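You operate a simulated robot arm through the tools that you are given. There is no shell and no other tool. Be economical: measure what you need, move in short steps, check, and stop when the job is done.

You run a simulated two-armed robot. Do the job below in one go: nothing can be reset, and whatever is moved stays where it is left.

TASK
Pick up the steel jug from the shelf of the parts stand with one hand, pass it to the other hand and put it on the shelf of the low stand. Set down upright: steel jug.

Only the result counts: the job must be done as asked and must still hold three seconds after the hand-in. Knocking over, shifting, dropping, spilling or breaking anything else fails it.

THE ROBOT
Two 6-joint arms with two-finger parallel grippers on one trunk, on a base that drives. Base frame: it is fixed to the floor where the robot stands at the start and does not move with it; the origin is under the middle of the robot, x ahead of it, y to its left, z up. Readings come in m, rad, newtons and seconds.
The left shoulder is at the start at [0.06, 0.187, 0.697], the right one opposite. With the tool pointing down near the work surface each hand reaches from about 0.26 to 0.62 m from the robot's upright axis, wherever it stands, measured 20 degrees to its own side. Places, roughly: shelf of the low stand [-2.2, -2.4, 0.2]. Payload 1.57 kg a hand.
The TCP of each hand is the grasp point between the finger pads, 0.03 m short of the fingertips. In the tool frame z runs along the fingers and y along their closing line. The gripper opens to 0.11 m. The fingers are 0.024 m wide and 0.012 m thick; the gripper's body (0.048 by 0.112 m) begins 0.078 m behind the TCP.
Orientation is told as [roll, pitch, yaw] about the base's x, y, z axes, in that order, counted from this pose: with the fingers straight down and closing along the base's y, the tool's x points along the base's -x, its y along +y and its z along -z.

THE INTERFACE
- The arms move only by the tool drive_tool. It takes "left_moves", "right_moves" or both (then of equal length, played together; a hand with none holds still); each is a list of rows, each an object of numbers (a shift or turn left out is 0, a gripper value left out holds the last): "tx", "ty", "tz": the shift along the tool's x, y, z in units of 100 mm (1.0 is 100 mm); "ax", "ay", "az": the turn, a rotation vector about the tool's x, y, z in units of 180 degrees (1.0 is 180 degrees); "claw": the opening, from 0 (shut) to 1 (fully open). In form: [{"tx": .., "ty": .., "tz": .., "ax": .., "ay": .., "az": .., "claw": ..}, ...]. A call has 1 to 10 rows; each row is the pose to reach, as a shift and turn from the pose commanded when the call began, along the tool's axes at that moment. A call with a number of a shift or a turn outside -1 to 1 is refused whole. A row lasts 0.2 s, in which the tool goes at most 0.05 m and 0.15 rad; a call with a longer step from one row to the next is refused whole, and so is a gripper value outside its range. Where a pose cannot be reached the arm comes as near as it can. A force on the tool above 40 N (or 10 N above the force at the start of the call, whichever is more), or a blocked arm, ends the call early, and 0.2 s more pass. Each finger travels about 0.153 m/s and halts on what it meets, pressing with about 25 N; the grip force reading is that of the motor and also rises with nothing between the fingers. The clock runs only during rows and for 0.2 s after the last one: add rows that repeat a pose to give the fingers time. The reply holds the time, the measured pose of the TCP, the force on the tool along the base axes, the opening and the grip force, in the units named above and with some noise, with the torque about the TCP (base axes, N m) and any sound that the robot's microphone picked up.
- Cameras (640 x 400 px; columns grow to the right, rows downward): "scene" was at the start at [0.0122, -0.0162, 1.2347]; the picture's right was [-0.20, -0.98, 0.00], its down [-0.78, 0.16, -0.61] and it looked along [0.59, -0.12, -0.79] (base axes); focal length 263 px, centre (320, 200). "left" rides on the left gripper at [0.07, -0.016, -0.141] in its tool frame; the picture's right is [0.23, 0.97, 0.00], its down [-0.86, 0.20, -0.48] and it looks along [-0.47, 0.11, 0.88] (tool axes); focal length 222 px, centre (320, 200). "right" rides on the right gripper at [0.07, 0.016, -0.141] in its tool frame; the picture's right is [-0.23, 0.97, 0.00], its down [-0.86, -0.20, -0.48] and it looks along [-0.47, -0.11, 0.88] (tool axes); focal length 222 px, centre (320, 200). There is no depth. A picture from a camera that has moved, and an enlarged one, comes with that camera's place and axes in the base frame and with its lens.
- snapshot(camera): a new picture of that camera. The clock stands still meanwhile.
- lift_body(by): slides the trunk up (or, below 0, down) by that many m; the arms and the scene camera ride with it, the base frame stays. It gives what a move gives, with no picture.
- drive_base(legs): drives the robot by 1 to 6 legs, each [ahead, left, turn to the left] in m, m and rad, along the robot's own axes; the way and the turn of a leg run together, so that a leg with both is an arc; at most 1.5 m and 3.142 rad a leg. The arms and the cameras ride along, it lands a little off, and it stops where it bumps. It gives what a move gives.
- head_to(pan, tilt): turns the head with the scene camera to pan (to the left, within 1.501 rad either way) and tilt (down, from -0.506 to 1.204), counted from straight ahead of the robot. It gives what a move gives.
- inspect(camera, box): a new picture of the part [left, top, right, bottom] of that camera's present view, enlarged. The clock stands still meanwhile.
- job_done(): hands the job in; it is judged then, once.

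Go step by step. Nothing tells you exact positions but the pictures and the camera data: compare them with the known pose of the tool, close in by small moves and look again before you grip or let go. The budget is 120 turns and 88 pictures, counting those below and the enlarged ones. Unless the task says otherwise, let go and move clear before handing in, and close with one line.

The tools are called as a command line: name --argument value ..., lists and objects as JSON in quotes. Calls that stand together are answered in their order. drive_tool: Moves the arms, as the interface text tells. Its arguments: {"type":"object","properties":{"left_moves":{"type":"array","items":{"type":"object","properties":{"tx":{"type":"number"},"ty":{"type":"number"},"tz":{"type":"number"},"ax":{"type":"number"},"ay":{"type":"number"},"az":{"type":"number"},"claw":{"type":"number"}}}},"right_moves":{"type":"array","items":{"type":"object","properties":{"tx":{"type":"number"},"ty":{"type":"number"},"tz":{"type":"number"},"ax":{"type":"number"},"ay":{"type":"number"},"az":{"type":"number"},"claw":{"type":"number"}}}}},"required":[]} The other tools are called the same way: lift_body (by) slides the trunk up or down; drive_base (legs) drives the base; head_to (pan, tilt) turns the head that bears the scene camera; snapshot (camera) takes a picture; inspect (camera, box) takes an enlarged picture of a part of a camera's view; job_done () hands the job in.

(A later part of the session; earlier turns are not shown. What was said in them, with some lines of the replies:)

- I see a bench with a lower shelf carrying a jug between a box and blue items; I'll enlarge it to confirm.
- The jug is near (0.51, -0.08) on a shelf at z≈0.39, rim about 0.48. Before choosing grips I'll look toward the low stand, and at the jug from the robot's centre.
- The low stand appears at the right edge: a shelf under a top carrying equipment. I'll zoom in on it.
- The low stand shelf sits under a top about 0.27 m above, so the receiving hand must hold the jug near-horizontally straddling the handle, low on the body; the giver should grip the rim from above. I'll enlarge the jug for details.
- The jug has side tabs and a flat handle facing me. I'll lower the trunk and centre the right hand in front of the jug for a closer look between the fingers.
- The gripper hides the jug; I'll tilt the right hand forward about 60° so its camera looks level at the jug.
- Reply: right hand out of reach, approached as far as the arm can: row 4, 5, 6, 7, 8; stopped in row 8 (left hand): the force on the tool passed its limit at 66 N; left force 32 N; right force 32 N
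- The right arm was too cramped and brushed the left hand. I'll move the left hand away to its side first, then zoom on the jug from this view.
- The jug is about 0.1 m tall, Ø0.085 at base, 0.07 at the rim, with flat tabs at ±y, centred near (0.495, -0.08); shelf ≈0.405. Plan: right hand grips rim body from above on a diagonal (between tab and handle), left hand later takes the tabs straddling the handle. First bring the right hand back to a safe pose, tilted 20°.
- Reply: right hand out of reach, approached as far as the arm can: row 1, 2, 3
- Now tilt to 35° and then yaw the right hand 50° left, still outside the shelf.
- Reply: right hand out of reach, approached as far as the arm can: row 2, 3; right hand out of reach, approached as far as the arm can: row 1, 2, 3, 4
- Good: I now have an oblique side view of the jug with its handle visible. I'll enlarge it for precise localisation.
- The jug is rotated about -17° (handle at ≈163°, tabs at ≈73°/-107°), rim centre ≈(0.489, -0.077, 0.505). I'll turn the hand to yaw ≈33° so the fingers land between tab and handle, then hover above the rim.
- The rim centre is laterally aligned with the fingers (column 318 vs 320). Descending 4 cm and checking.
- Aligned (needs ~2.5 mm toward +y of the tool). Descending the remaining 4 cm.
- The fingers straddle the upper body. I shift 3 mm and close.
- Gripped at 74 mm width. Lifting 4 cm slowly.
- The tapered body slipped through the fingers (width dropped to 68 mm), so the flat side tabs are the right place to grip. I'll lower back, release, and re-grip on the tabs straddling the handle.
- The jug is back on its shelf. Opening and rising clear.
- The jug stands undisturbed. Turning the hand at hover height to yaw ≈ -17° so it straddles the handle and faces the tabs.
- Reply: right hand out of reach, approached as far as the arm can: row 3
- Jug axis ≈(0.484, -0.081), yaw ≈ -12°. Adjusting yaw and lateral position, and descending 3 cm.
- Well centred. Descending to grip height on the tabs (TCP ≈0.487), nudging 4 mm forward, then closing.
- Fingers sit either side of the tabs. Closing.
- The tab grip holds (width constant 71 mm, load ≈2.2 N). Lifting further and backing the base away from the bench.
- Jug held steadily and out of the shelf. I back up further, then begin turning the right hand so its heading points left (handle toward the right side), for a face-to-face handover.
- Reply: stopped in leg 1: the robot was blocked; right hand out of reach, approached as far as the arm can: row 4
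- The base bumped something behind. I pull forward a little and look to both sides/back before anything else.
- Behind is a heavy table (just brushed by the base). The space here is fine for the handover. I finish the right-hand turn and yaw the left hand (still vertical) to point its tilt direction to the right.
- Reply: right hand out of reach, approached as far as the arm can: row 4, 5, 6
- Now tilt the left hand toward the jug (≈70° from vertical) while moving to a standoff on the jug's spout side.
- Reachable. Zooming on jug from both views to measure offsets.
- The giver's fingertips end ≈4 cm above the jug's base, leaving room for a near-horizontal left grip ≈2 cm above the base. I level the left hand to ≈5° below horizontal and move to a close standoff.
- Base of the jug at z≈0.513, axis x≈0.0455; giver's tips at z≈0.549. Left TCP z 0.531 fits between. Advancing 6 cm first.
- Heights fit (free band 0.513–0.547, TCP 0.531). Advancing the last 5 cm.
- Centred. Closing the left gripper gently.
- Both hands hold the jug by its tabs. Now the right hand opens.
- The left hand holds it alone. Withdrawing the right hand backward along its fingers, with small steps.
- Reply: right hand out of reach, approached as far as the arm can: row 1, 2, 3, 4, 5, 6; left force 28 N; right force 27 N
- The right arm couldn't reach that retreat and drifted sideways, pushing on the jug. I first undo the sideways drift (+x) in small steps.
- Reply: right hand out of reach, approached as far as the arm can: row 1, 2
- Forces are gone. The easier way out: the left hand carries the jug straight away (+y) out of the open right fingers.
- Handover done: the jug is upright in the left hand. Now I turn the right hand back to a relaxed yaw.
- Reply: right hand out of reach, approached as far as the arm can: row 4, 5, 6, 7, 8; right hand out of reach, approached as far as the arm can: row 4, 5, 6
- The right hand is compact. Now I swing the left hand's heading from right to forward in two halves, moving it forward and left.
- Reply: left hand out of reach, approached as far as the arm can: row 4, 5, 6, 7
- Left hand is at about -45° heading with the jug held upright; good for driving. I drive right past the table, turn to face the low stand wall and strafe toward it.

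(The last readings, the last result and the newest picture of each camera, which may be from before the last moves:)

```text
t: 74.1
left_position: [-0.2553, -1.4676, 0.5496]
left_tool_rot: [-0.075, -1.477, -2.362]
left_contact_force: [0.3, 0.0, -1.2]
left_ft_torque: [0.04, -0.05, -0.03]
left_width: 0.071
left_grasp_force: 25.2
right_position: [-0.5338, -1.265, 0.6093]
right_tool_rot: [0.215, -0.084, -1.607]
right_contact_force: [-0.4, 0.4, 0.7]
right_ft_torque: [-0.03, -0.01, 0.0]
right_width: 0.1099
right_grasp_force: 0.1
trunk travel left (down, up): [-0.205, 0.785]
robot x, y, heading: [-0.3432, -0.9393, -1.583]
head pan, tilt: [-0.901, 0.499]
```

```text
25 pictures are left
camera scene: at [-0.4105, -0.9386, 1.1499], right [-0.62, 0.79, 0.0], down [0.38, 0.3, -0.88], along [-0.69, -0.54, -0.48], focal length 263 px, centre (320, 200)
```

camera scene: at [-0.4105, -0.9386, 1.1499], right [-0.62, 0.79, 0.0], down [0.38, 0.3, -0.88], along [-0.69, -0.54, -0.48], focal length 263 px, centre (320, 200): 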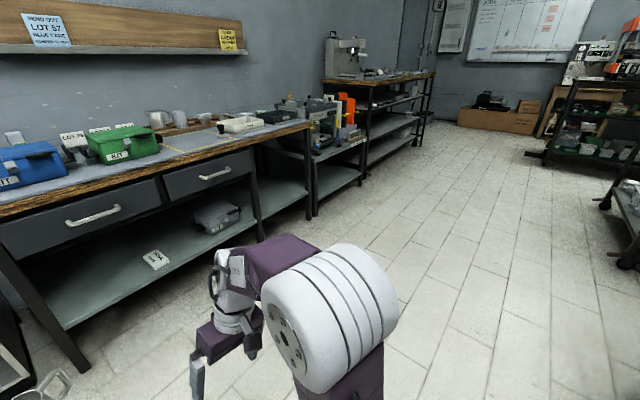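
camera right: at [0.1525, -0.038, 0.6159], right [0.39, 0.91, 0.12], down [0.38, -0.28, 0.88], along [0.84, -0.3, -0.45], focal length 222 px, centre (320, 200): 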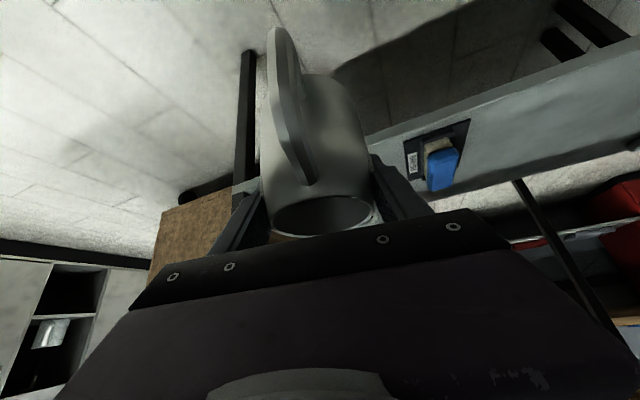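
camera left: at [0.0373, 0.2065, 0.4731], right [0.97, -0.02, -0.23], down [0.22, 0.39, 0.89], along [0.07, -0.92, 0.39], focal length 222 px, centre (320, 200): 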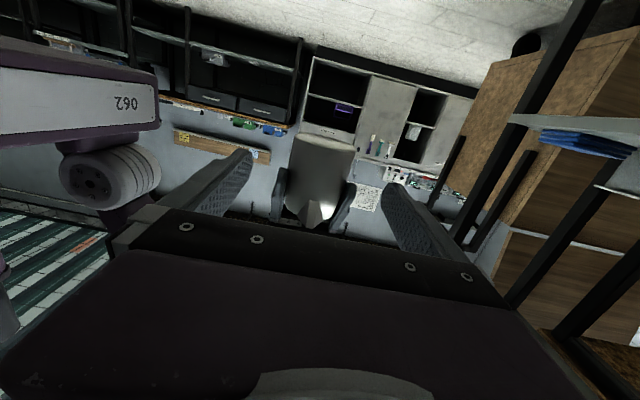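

Path is clear. Strafing right along the wall.

drive_base --legs '[[0.0, -1.5, 0.0], [0, -0.25, 0]]'

head_to --pan 0.0 --tilt 0.6

snapshot --camera "scene"

```text
t: 82.9
left_position: [-1.9894, -1.4567, 0.5496]
left_tool_rot: [-0.073, -1.478, -2.365]
left_contact_force: [-0.5, -0.2, -1.9]
left_ft_torque: [0.0, -0.07, -0.01]
left_width: 0.0711
left_grasp_force: 25.5
right_position: [-2.2692, -1.2541, 0.6089]
right_tool_rot: [0.213, -0.084, -1.606]
right_contact_force: [-0.1, 0.4, 0.6]
right_ft_torque: [0.0, 0.0, 0.02]
right_width: 0.11
right_grasp_force: 0.1
trunk travel left (down, up): [-0.205, 0.785]
robot x, y, heading: [-2.0745, -0.9315, -1.576]
head pan, tilt: [-0.901, 0.499]
```

```text
t: 84.1
left_position: [-1.9888, -1.4558, 0.5496]
left_tool_rot: [-0.074, -1.476, -2.358]
left_contact_force: [0.4, -0.6, -1.0]
left_ft_torque: [0.07, -0.04, -0.02]
left_width: 0.0712
left_grasp_force: 25.1
right_position: [-2.2677, -1.2532, 0.6097]
right_tool_rot: [0.214, -0.084, -1.606]
right_contact_force: [-0.8, -0.1, -0.1]
right_ft_torque: [-0.04, 0.03, 0.01]
right_width: 0.1102
right_grasp_force: 0.1
trunk travel left (down, up): [-0.205, 0.785]
robot x, y, heading: [-2.0768, -0.9291, -1.577]
head pan, tilt: [0.0, 0.6]
```

```text
24 pictures are left
camera scene: at [-2.0744, -0.9583, 1.1408], right [-1.0, 0.01, 0.0], down [0.0, 0.57, -0.82], along [-0.01, -0.82, -0.57], focal length 263 px, centre (320, 200)
```

scene: 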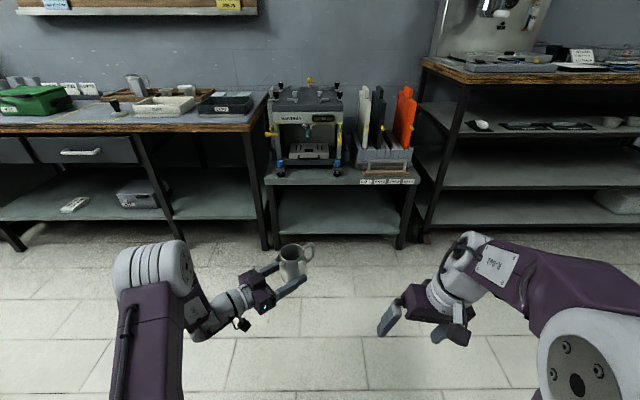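

The low stand's empty shelf is straight ahead. Zooming for its edges.

inspect --camera "scene" --box '[255, 160, 425, 260]'

```text
3.76 times, centred on (340, 210) of scene
camera zoom: at [-2.0744, -0.9583, 1.1408], right [-1.0, 0.01, 0.0], down [0.0, 0.57, -0.82], along [-0.01, -0.82, -0.57], focal length 990 px, centre (245, 162)
```

zoom: 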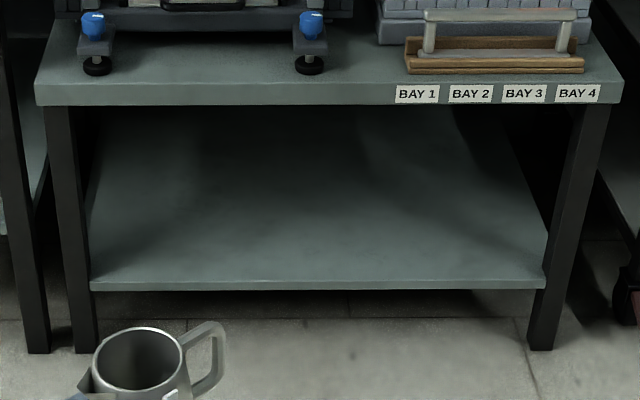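

Shelf top ≈0.14 m high, front edge at y≈-2.08, underside of the top ≈0.46. I lower the trunk here in the open, then turn the left hand more toward the shelf.

lift_body --by -0.15

drive_tool --left_moves '[{"ax": -0.04, "az": -0.0036, "tx": 0.2}, {"ax": -0.08, "az": -0.0072, "tx": 0.4}, {"ax": -0.12, "az": -0.0108, "tx": 0.6}, {"ax": -0.16, "az": -0.0144, "tx": 0.8}, {"ax": -0.19, "az": -0.017, "tx": 1.0}, {"ax": -0.19, "az": -0.017, "tx": 1.0}]'

snapshot --camera "scene"

```text
t: 85.9
left_position: [-1.9887, -1.456, 0.401]
left_tool_rot: [-0.074, -1.476, -2.359]
left_contact_force: [-1.1, -0.1, -1.2]
left_ft_torque: [0.04, -0.03, 0.0]
left_width: 0.071
left_grasp_force: 24.6
right_position: [-2.2671, -1.2534, 0.4601]
right_tool_rot: [0.215, -0.083, -1.605]
right_contact_force: [0.4, -0.1, -0.8]
right_ft_torque: [0.0, -0.01, 0.03]
right_width: 0.11
right_grasp_force: 0.1
trunk travel left (down, up): [-0.055, 0.935]
robot x, y, heading: [-2.0698, -0.929, -1.579]
head pan, tilt: [0.0, 0.6]
```

```text
t: 87.3
left_position: [-1.965, -1.5261, 0.3181]
left_tool_rot: [-0.889, -1.391, -0.976]
left_contact_force: [0.4, 0.4, -1.9]
left_ft_torque: [0.01, -0.05, 0.05]
left_width: 0.0712
left_grasp_force: 25.3
left hand out of reach, approached as far as the arm can: row 1, 2, 3, 4, 5, 6
right_position: [-2.2682, -1.2532, 0.4595]
right_tool_rot: [0.215, -0.086, -1.605]
right_contact_force: [0.0, -1.0, -1.0]
right_ft_torque: [0.02, -0.01, 0.01]
right_width: 0.1099
right_grasp_force: 0.0
trunk travel left (down, up): [-0.055, 0.935]
robot x, y, heading: [-2.0726, -0.9287, -1.578]
head pan, tilt: [0.0, 0.6]
```

```text
22 pictures are left
camera scene: at [-2.0742, -0.9584, 0.9908], right [-1.0, 0.01, 0.0], down [0.0, 0.57, -0.82], along [-0.01, -0.82, -0.57], focal length 263 px, centre (320, 200)
```

scene: 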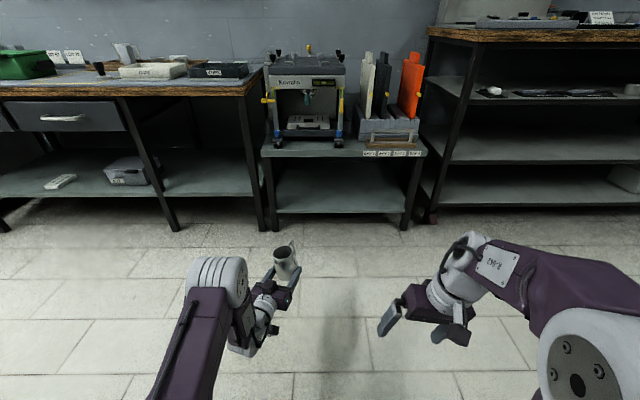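

The left wrist is too folded (jug leans ~8°). Extending the hand forward 10 cm to get back into reach, then checking the attitude.

drive_tool --left_moves '[{"tz": 0.2}, {"tz": 0.45}, {"tz": 0.7}, {"tz": 0.95}, {"tz": 0.95}, {"tz": 0.95}]'

```text
t: 88.7
left_position: [-1.9835, -1.621, 0.3092]
left_tool_rot: [-0.888, -1.39, -0.989]
left_contact_force: [0.0, 0.4, -2.1]
left_ft_torque: [0.03, -0.04, -0.02]
left_width: 0.0711
left_grasp_force: 24.9
left hand out of reach, approached as far as the arm can: row 2, 3, 4, 5, 6
right_position: [-2.2677, -1.2534, 0.4604]
right_tool_rot: [0.215, -0.084, -1.606]
right_contact_force: [0.9, -0.4, 1.1]
right_ft_torque: [0.01, -0.01, 0.01]
right_width: 0.11
right_grasp_force: 0.1
trunk travel left (down, up): [-0.055, 0.935]
robot x, y, heading: [-2.0736, -0.9282, -1.578]
head pan, tilt: [0.0, 0.6]
```

drive_tool --left_moves '[{"az": 0.023}, {"az": 0.045}, {"az": 0.045}]'

snapshot --camera "scene"

```text
t: 89.5
left_position: [-1.9848, -1.6365, 0.3133]
left_tool_rot: [-0.173, -1.456, -1.701]
left_contact_force: [-0.4, 0.0, -2.0]
left_ft_torque: [0.07, -0.02, 0.03]
left_width: 0.0714
left_grasp_force: 25.2
left hand out of reach, approached as far as the arm can: row 2, 3
right_position: [-2.2684, -1.2539, 0.4597]
right_tool_rot: [0.216, -0.084, -1.606]
right_contact_force: [1.0, -0.6, -0.2]
right_ft_torque: [0.04, 0.0, 0.0]
right_width: 0.11
right_grasp_force: 0.1
trunk travel left (down, up): [-0.055, 0.935]
robot x, y, heading: [-2.0699, -0.926, -1.576]
head pan, tilt: [0.0, 0.6]
```

```text
21 pictures are left
camera scene: at [-2.0743, -0.9584, 0.9908], right [-1.0, 0.01, 0.0], down [0.0, 0.57, -0.82], along [-0.01, -0.82, -0.57], focal length 263 px, centre (320, 200)
```

scene: 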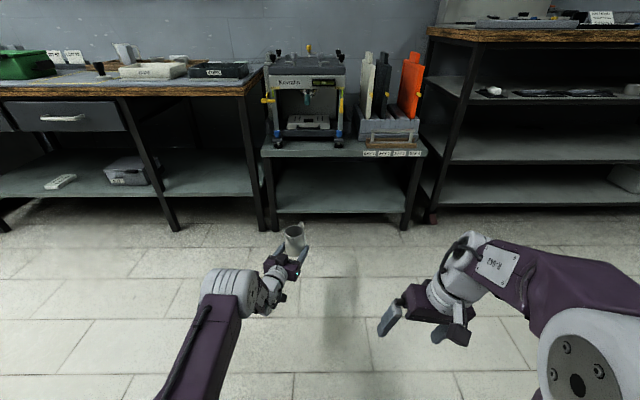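

Now level (≈1°), heading -107°. I lower the trunk the last 5 cm, and the hand 5 cm with a slight pull-back.

lift_body --by -0.05

drive_tool --left_moves '[{"tx": 0.13, "ty": -0.02, "tz": -0.06}, {"tx": 0.27, "ty": -0.05, "tz": -0.12}, {"tx": 0.4, "ty": -0.07, "tz": -0.18}, {"tx": 0.53, "ty": -0.09, "tz": -0.228, "ay": -0.007}, {"tx": 0.53, "ty": -0.09, "tz": -0.228, "ay": -0.007}]'

snapshot --camera "scene"

snapshot --camera "left"

```text
t: 90.4
left_position: [-1.9842, -1.6363, 0.2614]
left_tool_rot: [-0.181, -1.457, -1.699]
left_contact_force: [0.0, 0.5, -1.0]
left_ft_torque: [0.04, -0.02, 0.01]
left_width: 0.0712
left_grasp_force: 24.7
right_position: [-2.2679, -1.2526, 0.4103]
right_tool_rot: [0.214, -0.084, -1.607]
right_contact_force: [0.4, -0.3, -0.6]
right_ft_torque: [-0.03, -0.02, -0.02]
right_width: 0.11
right_grasp_force: 0.1
trunk travel left (down, up): [-0.005, 0.985]
robot x, y, heading: [-2.0731, -0.9298, -1.575]
head pan, tilt: [0.0, 0.6]
```

```text
t: 91.6
left_position: [-1.9827, -1.619, 0.2106]
left_tool_rot: [-0.424, -1.469, -1.458]
left_contact_force: [0.3, 0.2, -1.6]
left_ft_torque: [0.05, -0.03, 0.0]
left_width: 0.0712
left_grasp_force: 24.8
left hand out of reach, approached as far as the arm can: row 2, 3, 4, 5
right_position: [-2.2675, -1.2544, 0.4099]
right_tool_rot: [0.214, -0.085, -1.605]
right_contact_force: [-0.5, 0.6, 0.1]
right_ft_torque: [0.02, -0.03, 0.03]
right_width: 0.1098
right_grasp_force: 0.0
trunk travel left (down, up): [-0.005, 0.985]
robot x, y, heading: [-2.0747, -0.9282, -1.577]
head pan, tilt: [0.0, 0.6]
```

```text
20 pictures are left
camera scene: at [-2.0743, -0.9583, 0.9408], right [-1.0, 0.01, 0.0], down [0.0, 0.57, -0.82], along [-0.01, -0.82, -0.57], focal length 263 px, centre (320, 200)
```

scene: 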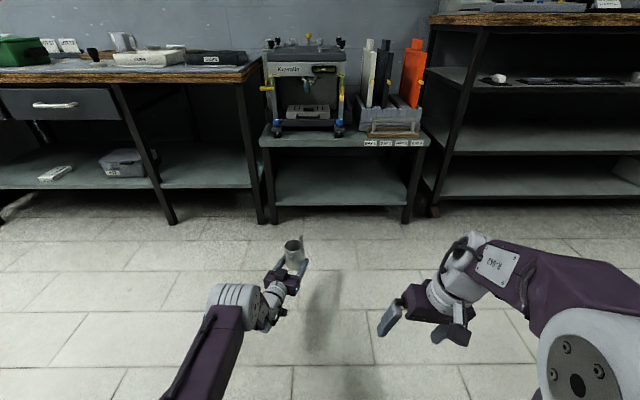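

```text
19 pictures are left
camera left: at [-1.9549, -1.475, 0.1542], right [0.92, -0.27, -0.27], down [0.35, 0.31, 0.89], along [-0.16, -0.91, 0.38], focal length 222 px, centre (320, 200)
```

left: 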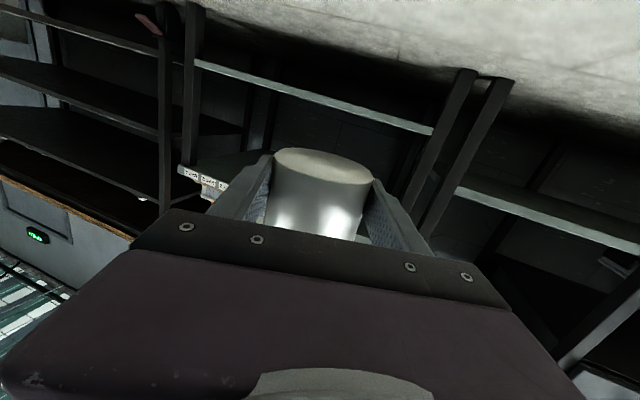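

Lean is about 2°, acceptable. Jug base ≈0.19, above the shelf. Driving partway: right 0.22, ahead 0.30, then a check.

drive_base --legs '[[0.3, -0.22, 0]]'

head_to --pan 0.05 --tilt 0.75

snapshot --camera "scene"

snapshot --camera "left"

```text
t: 94.0
left_position: [-2.2093, -1.9229, 0.2108]
left_tool_rot: [-0.424, -1.467, -1.459]
left_contact_force: [0.2, -0.6, -1.6]
left_ft_torque: [0.06, -0.03, 0.0]
left_width: 0.0716
left_grasp_force: 25.3
right_position: [-2.494, -1.5569, 0.4109]
right_tool_rot: [0.214, -0.083, -1.605]
right_contact_force: [0.5, 0.1, 0.0]
right_ft_torque: [-0.01, 0.02, -0.04]
right_width: 0.1099
right_grasp_force: 0.2
trunk travel left (down, up): [-0.005, 0.985]
robot x, y, heading: [-2.3018, -1.2304, -1.578]
head pan, tilt: [0.0, 0.6]
```

```text
t: 94.7
left_position: [-2.2086, -1.9242, 0.2101]
left_tool_rot: [-0.424, -1.469, -1.461]
left_contact_force: [0.3, 0.3, -1.7]
left_ft_torque: [0.03, -0.01, -0.01]
left_width: 0.0714
left_grasp_force: 24.9
right_position: [-2.4937, -1.5576, 0.4115]
right_tool_rot: [0.216, -0.084, -1.605]
right_contact_force: [-0.2, -0.3, 0.2]
right_ft_torque: [-0.02, 0.04, 0.01]
right_width: 0.1099
right_grasp_force: 0.1
trunk travel left (down, up): [-0.005, 0.985]
robot x, y, heading: [-2.2995, -1.2308, -1.579]
head pan, tilt: [0.051, 0.75]
```

```text
18 pictures are left
camera scene: at [-2.2961, -1.2567, 0.928], right [-1.0, -0.04, 0.0], down [-0.03, 0.68, -0.73], along [0.03, -0.73, -0.68], focal length 263 px, centre (320, 200)
```

scene: 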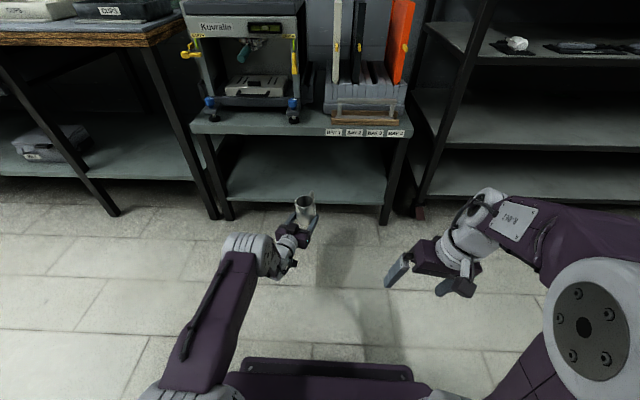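

```text
17 pictures are left
camera left: at [-2.1813, -1.779, 0.1543], right [0.92, -0.27, -0.27], down [0.35, 0.31, 0.89], along [-0.16, -0.91, 0.38], focal length 222 px, centre (320, 200)
```

left: 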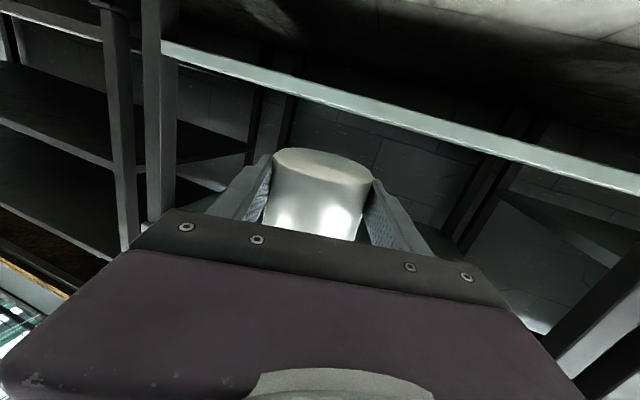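

Shelf top ≈0.146, edge y≈-2.07; the jug clears it by ~4 cm. Driving ahead 0.225 m to bring the jug about 8 cm inside the edge.

drive_base --legs '[[0.225, 0, 0]]'

snapshot --camera "left"

snapshot --camera "scene"

```text
t: 96.4
left_position: [-2.2098, -2.1492, 0.2102]
left_tool_rot: [-0.423, -1.47, -1.458]
left_contact_force: [0.9, 0.0, -2.8]
left_ft_torque: [0.08, -0.02, 0.0]
left_width: 0.0713
left_grasp_force: 25.3
right_position: [-2.4945, -1.7834, 0.4107]
right_tool_rot: [0.215, -0.083, -1.605]
right_contact_force: [0.7, -0.7, -0.4]
right_ft_torque: [0.01, -0.01, 0.0]
right_width: 0.1099
right_grasp_force: 0.1
trunk travel left (down, up): [-0.005, 0.985]
robot x, y, heading: [-2.3001, -1.4617, -1.578]
head pan, tilt: [0.051, 0.75]
```

```text
16 pictures are left
camera left: at [-2.1825, -2.0053, 0.1543], right [0.92, -0.27, -0.27], down [0.35, 0.31, 0.89], along [-0.16, -0.91, 0.38], focal length 222 px, centre (320, 200)
```

left: 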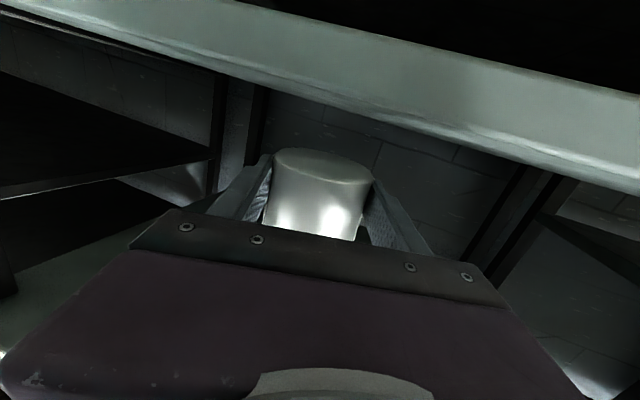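

```text
15 pictures are left
camera scene: at [-2.2976, -1.483, 0.9279], right [-1.0, -0.04, 0.0], down [-0.03, 0.68, -0.73], along [0.03, -0.73, -0.68], focal length 263 px, centre (320, 200)
```

scene: 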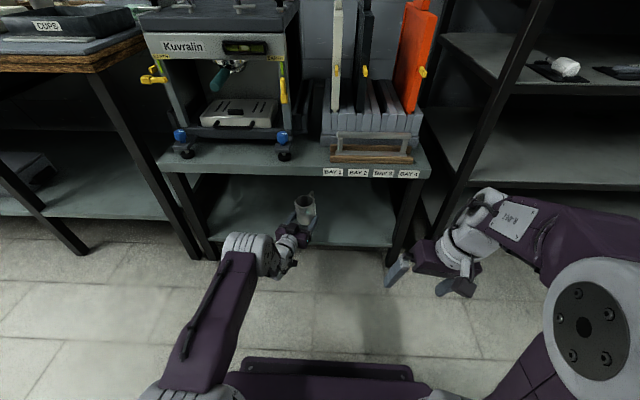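

Shelf top ≈0.152, edge ≈-2.09. I lower 2.8 cm, advance ~1 cm and remove the residual lean.

drive_tool --left_moves '[{"tx": 0.07, "ty": 0.012, "tz": 0.035, "az": 0.0134}, {"tx": 0.14, "ty": 0.024, "tz": 0.07, "az": 0.0134}, {"tx": 0.2, "ty": 0.036, "tz": 0.105, "az": 0.0134}, {"tx": 0.27, "ty": 0.048, "tz": 0.14, "az": 0.0134}, {"tx": 0.27, "ty": 0.048, "tz": 0.14, "az": 0.0134}]'

snapshot --camera "left"

inspect --camera "scene" --box '[230, 160, 380, 290]'

```text
t: 97.6
left_position: [-2.2089, -2.1642, 0.1815]
left_tool_rot: [-0.071, -1.478, -1.819]
left_contact_force: [0.7, 0.5, -1.8]
left_ft_torque: [0.07, -0.02, -0.01]
left_width: 0.0713
left_grasp_force: 24.6
left hand out of reach, approached as far as the arm can: row 1, 2, 3
right_position: [-2.4951, -1.7845, 0.4106]
right_tool_rot: [0.215, -0.084, -1.605]
right_contact_force: [-0.2, 0.4, -0.5]
right_ft_torque: [-0.02, 0.02, 0.0]
right_width: 0.1105
right_grasp_force: 0.1
trunk travel left (down, up): [-0.005, 0.985]
robot x, y, heading: [-2.2994, -1.462, -1.579]
head pan, tilt: [0.051, 0.75]
```

```text
14 pictures are left
camera left: at [-2.1777, -2.0208, 0.1253], right [0.93, -0.28, -0.23], down [0.32, 0.31, 0.89], along [-0.18, -0.91, 0.38], focal length 222 px, centre (320, 200)
```

left: 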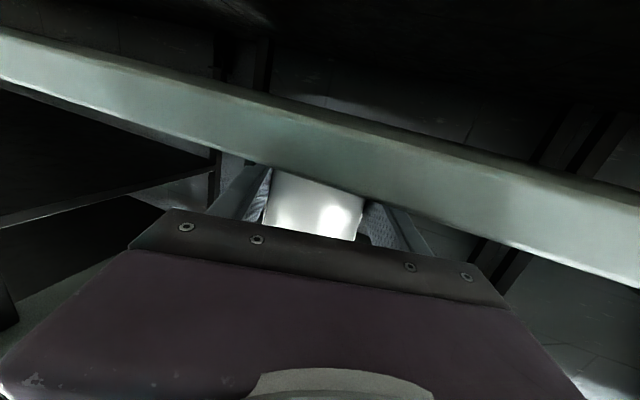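

```text
3.08 times, centred on (305, 225) of scene
camera zoom: at [-2.2976, -1.483, 0.9279], right [-1.0, -0.04, 0.0], down [-0.03, 0.68, -0.73], along [0.03, -0.73, -0.68], focal length 809 px, centre (366, 123)
```

zoom: 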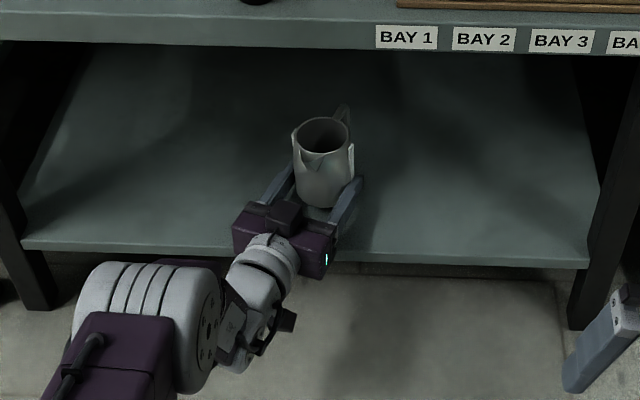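

Jug is level, about 1.2 cm above the shelf. Lowering slowly by 9 mm.

drive_tool --left_moves '[{"tx": 0.03, "tz": 0.003}, {"tx": 0.06, "tz": 0.006}, {"tx": 0.09, "tz": 0.008}, {"tx": 0.09, "tz": 0.008}]'

```text
t: 98.6
left_position: [-2.2094, -2.1634, 0.1725]
left_tool_rot: [-0.073, -1.479, -1.821]
left_contact_force: [0.7, 0.3, -2.7]
left_ft_torque: [0.05, -0.03, -0.04]
left_width: 0.0714
left_grasp_force: 24.7
right_position: [-2.4949, -1.7841, 0.4093]
right_tool_rot: [0.216, -0.082, -1.604]
right_contact_force: [-0.1, -1.1, -0.3]
right_ft_torque: [0.04, 0.04, 0.0]
right_width: 0.1103
right_grasp_force: 0.1
trunk travel left (down, up): [-0.005, 0.985]
robot x, y, heading: [-2.3048, -1.4608, -1.576]
head pan, tilt: [0.051, 0.75]
```

drive_tool --left_moves '[{"tx": 0.015}, {"tx": 0.03}, {"tx": 0.03}]'

inspect --camera "scene" --box '[270, 180, 350, 260]'

```text
t: 99.4
left_position: [-2.2088, -2.1621, 0.1703]
left_tool_rot: [-0.062, -1.48, -1.827]
left_contact_force: [-0.1, 0.8, 1.6]
left_ft_torque: [0.0, -0.11, 0.02]
left_width: 0.0713
left_grasp_force: 24.9
right_position: [-2.4952, -1.7841, 0.4105]
right_tool_rot: [0.217, -0.086, -1.605]
right_contact_force: [-0.1, 0.0, 0.1]
right_ft_torque: [-0.02, -0.01, 0.0]
right_width: 0.11
right_grasp_force: 0.0
trunk travel left (down, up): [-0.005, 0.985]
robot x, y, heading: [-2.3045, -1.46, -1.576]
head pan, tilt: [0.051, 0.75]
```

```text
5.00 times, centred on (310, 220) of scene
camera zoom: at [-2.2977, -1.4826, 0.928], right [-1.0, -0.04, 0.0], down [-0.03, 0.68, -0.73], along [0.03, -0.73, -0.68], focal length 1315 px, centre (370, 100)
```

zoom: 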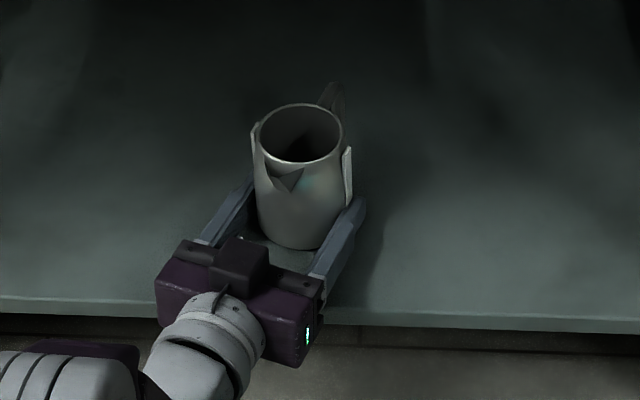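

Contact begins (force change +4 N) as expected at base ≈0.152. Pressing 1.5 mm more to confirm seating.

drive_tool --left_moves '[{"tx": 0.01}, {"tx": 0.015}, {"tx": 0.015}]'

```text
t: 100.2
left_position: [-2.2094, -2.1633, 0.1704]
left_tool_rot: [-0.056, -1.48, -1.834]
left_contact_force: [0.7, -3.4, 7.4]
left_ft_torque: [0.01, -0.23, -0.07]
left_width: 0.0711
left_grasp_force: 25.2
right_position: [-2.4954, -1.7838, 0.4099]
right_tool_rot: [0.215, -0.085, -1.604]
right_contact_force: [-1.1, 0.6, -0.4]
right_ft_torque: [0.0, -0.02, 0.02]
right_width: 0.1102
right_grasp_force: 0.1
trunk travel left (down, up): [-0.005, 0.985]
robot x, y, heading: [-2.2986, -1.4581, -1.581]
head pan, tilt: [0.051, 0.75]
```

Seated firmly. Opening the left gripper gradually.

drive_tool --left_moves '[{"claw": 0.68}, {"claw": 0.72}, {"claw": 0.8}, {"claw": 0.9}, {"claw": 1.0}, {"claw": 1.0}]'

inspect --camera "scene" --box '[270, 180, 350, 260]'

```text
t: 101.6
left_position: [-2.2088, -2.1613, 0.1686]
left_tool_rot: [-0.064, -1.478, -1.825]
left_contact_force: [0.4, -0.1, -0.6]
left_ft_torque: [-0.04, -0.03, -0.01]
left_width: 0.1101
left_grasp_force: 0.0
right_position: [-2.4951, -1.7837, 0.41]
right_tool_rot: [0.215, -0.084, -1.605]
right_contact_force: [1.0, -0.3, -0.1]
right_ft_torque: [0.03, -0.04, 0.0]
right_width: 0.1102
right_grasp_force: 0.1
trunk travel left (down, up): [-0.005, 0.985]
robot x, y, heading: [-2.3023, -1.4571, -1.577]
head pan, tilt: [0.051, 0.75]
```

```text
5.00 times, centred on (310, 220) of scene
camera zoom: at [-2.2977, -1.4828, 0.9279], right [-1.0, -0.04, 0.0], down [-0.03, 0.68, -0.73], along [0.03, -0.73, -0.68], focal length 1315 px, centre (370, 100)
```

zoom: 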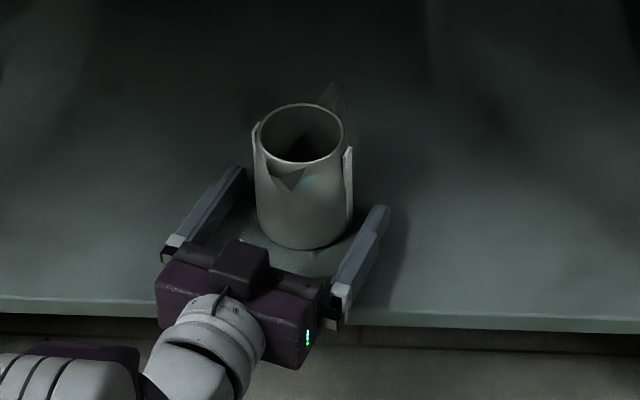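

Jug stands free and upright. I lift 4 mm via the trunk and back out along the finger direction with the base.

lift_body --by 0.005

drive_base --legs '[[-0.143, 0.045, 0]]'

snapshot --camera "scene"

```text
t: 102.1
left_position: [-2.2085, -2.1625, 0.1736]
left_tool_rot: [-0.064, -1.478, -1.824]
left_contact_force: [0.1, -0.2, 0.1]
left_ft_torque: [-0.01, -0.02, -0.03]
left_width: 0.1098
left_grasp_force: 0.1
right_position: [-2.4955, -1.7831, 0.4158]
right_tool_rot: [0.215, -0.084, -1.605]
right_contact_force: [0.0, 0.3, -0.5]
right_ft_torque: [-0.01, 0.0, 0.01]
right_width: 0.1103
right_grasp_force: 0.1
trunk travel left (down, up): [-0.01, 0.98]
robot x, y, heading: [-2.3046, -1.4586, -1.579]
head pan, tilt: [0.051, 0.75]
```

```text
t: 103.5
left_position: [-2.1626, -2.0193, 0.1745]
left_tool_rot: [-0.065, -1.478, -1.823]
left_contact_force: [-0.5, 0.2, -0.4]
left_ft_torque: [0.01, 0.01, -0.01]
left_width: 0.11
left_grasp_force: 0.1
right_position: [-2.4501, -1.6406, 0.4161]
right_tool_rot: [0.214, -0.084, -1.604]
right_contact_force: [-0.6, -0.2, 0.0]
right_ft_torque: [0.02, -0.04, 0.05]
right_width: 0.1098
right_grasp_force: 0.0
trunk travel left (down, up): [-0.01, 0.98]
robot x, y, heading: [-2.2541, -1.3197, -1.573]
head pan, tilt: [0.051, 0.75]
```

```text
10 pictures are left
camera scene: at [-2.2524, -1.3405, 0.9329], right [-1.0, -0.05, 0.0], down [-0.03, 0.68, -0.73], along [0.03, -0.73, -0.68], focal length 263 px, centre (320, 200)
```

scene: 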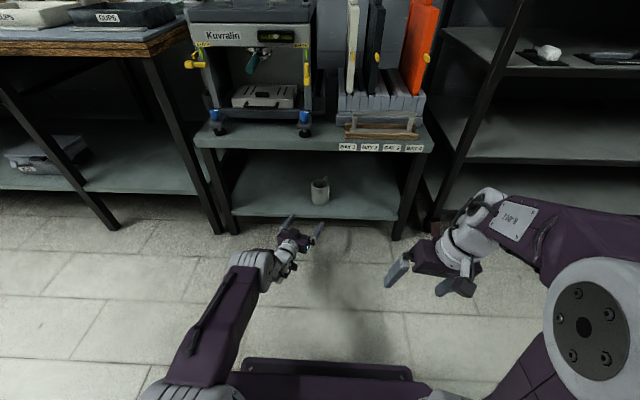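

The jug stands upright on the shelf and the hand is out. I back a little further and take a last look.

drive_base --legs '[[-0.15, 0.0, 0]]'

inspect --camera "scene" --box '[230, 110, 420, 230]'

```text
t: 104.9
left_position: [-2.163, -1.8715, 0.1729]
left_tool_rot: [-0.065, -1.479, -1.823]
left_contact_force: [-0.5, -0.8, -0.4]
left_ft_torque: [-0.02, -0.01, 0.01]
left_width: 0.1098
left_grasp_force: 0.1
right_position: [-2.4484, -1.493, 0.416]
right_tool_rot: [0.214, -0.084, -1.605]
right_contact_force: [0.3, 1.0, 0.8]
right_ft_torque: [-0.01, 0.02, 0.01]
right_width: 0.1101
right_grasp_force: 0.1
trunk travel left (down, up): [-0.01, 0.98]
robot x, y, heading: [-2.2541, -1.1681, -1.575]
head pan, tilt: [0.051, 0.75]
```

```text
3.33 times, centred on (325, 170) of scene
camera zoom: at [-2.2516, -1.192, 0.9329], right [-1.0, -0.04, 0.0], down [-0.03, 0.68, -0.73], along [0.03, -0.73, -0.68], focal length 877 px, centre (303, 300)
```

zoom: 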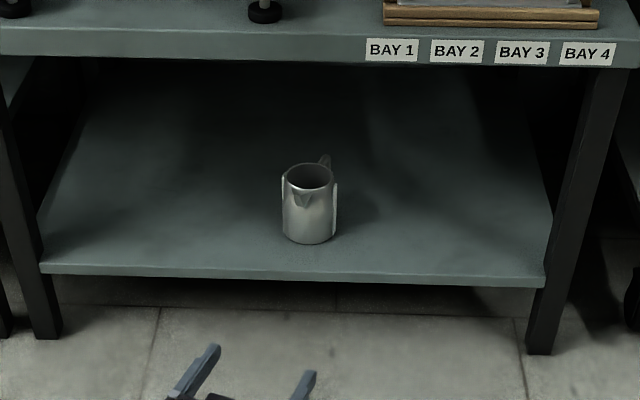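

The jug stands upright on the low stand's shelf and both hands are clear of it. Handing in.

job_done

```text
The job is handed in.
```

The steel jug is standing upright on the shelf of the low stand. The right hand picked it up, passed it to the left hand, and the left hand set it down; both hands are clear. While backing away from the parts stand, the base bumped into a heavy table behind it. I pulled forward at once and didn't see anything disturbed on it, but my view of it was partial.
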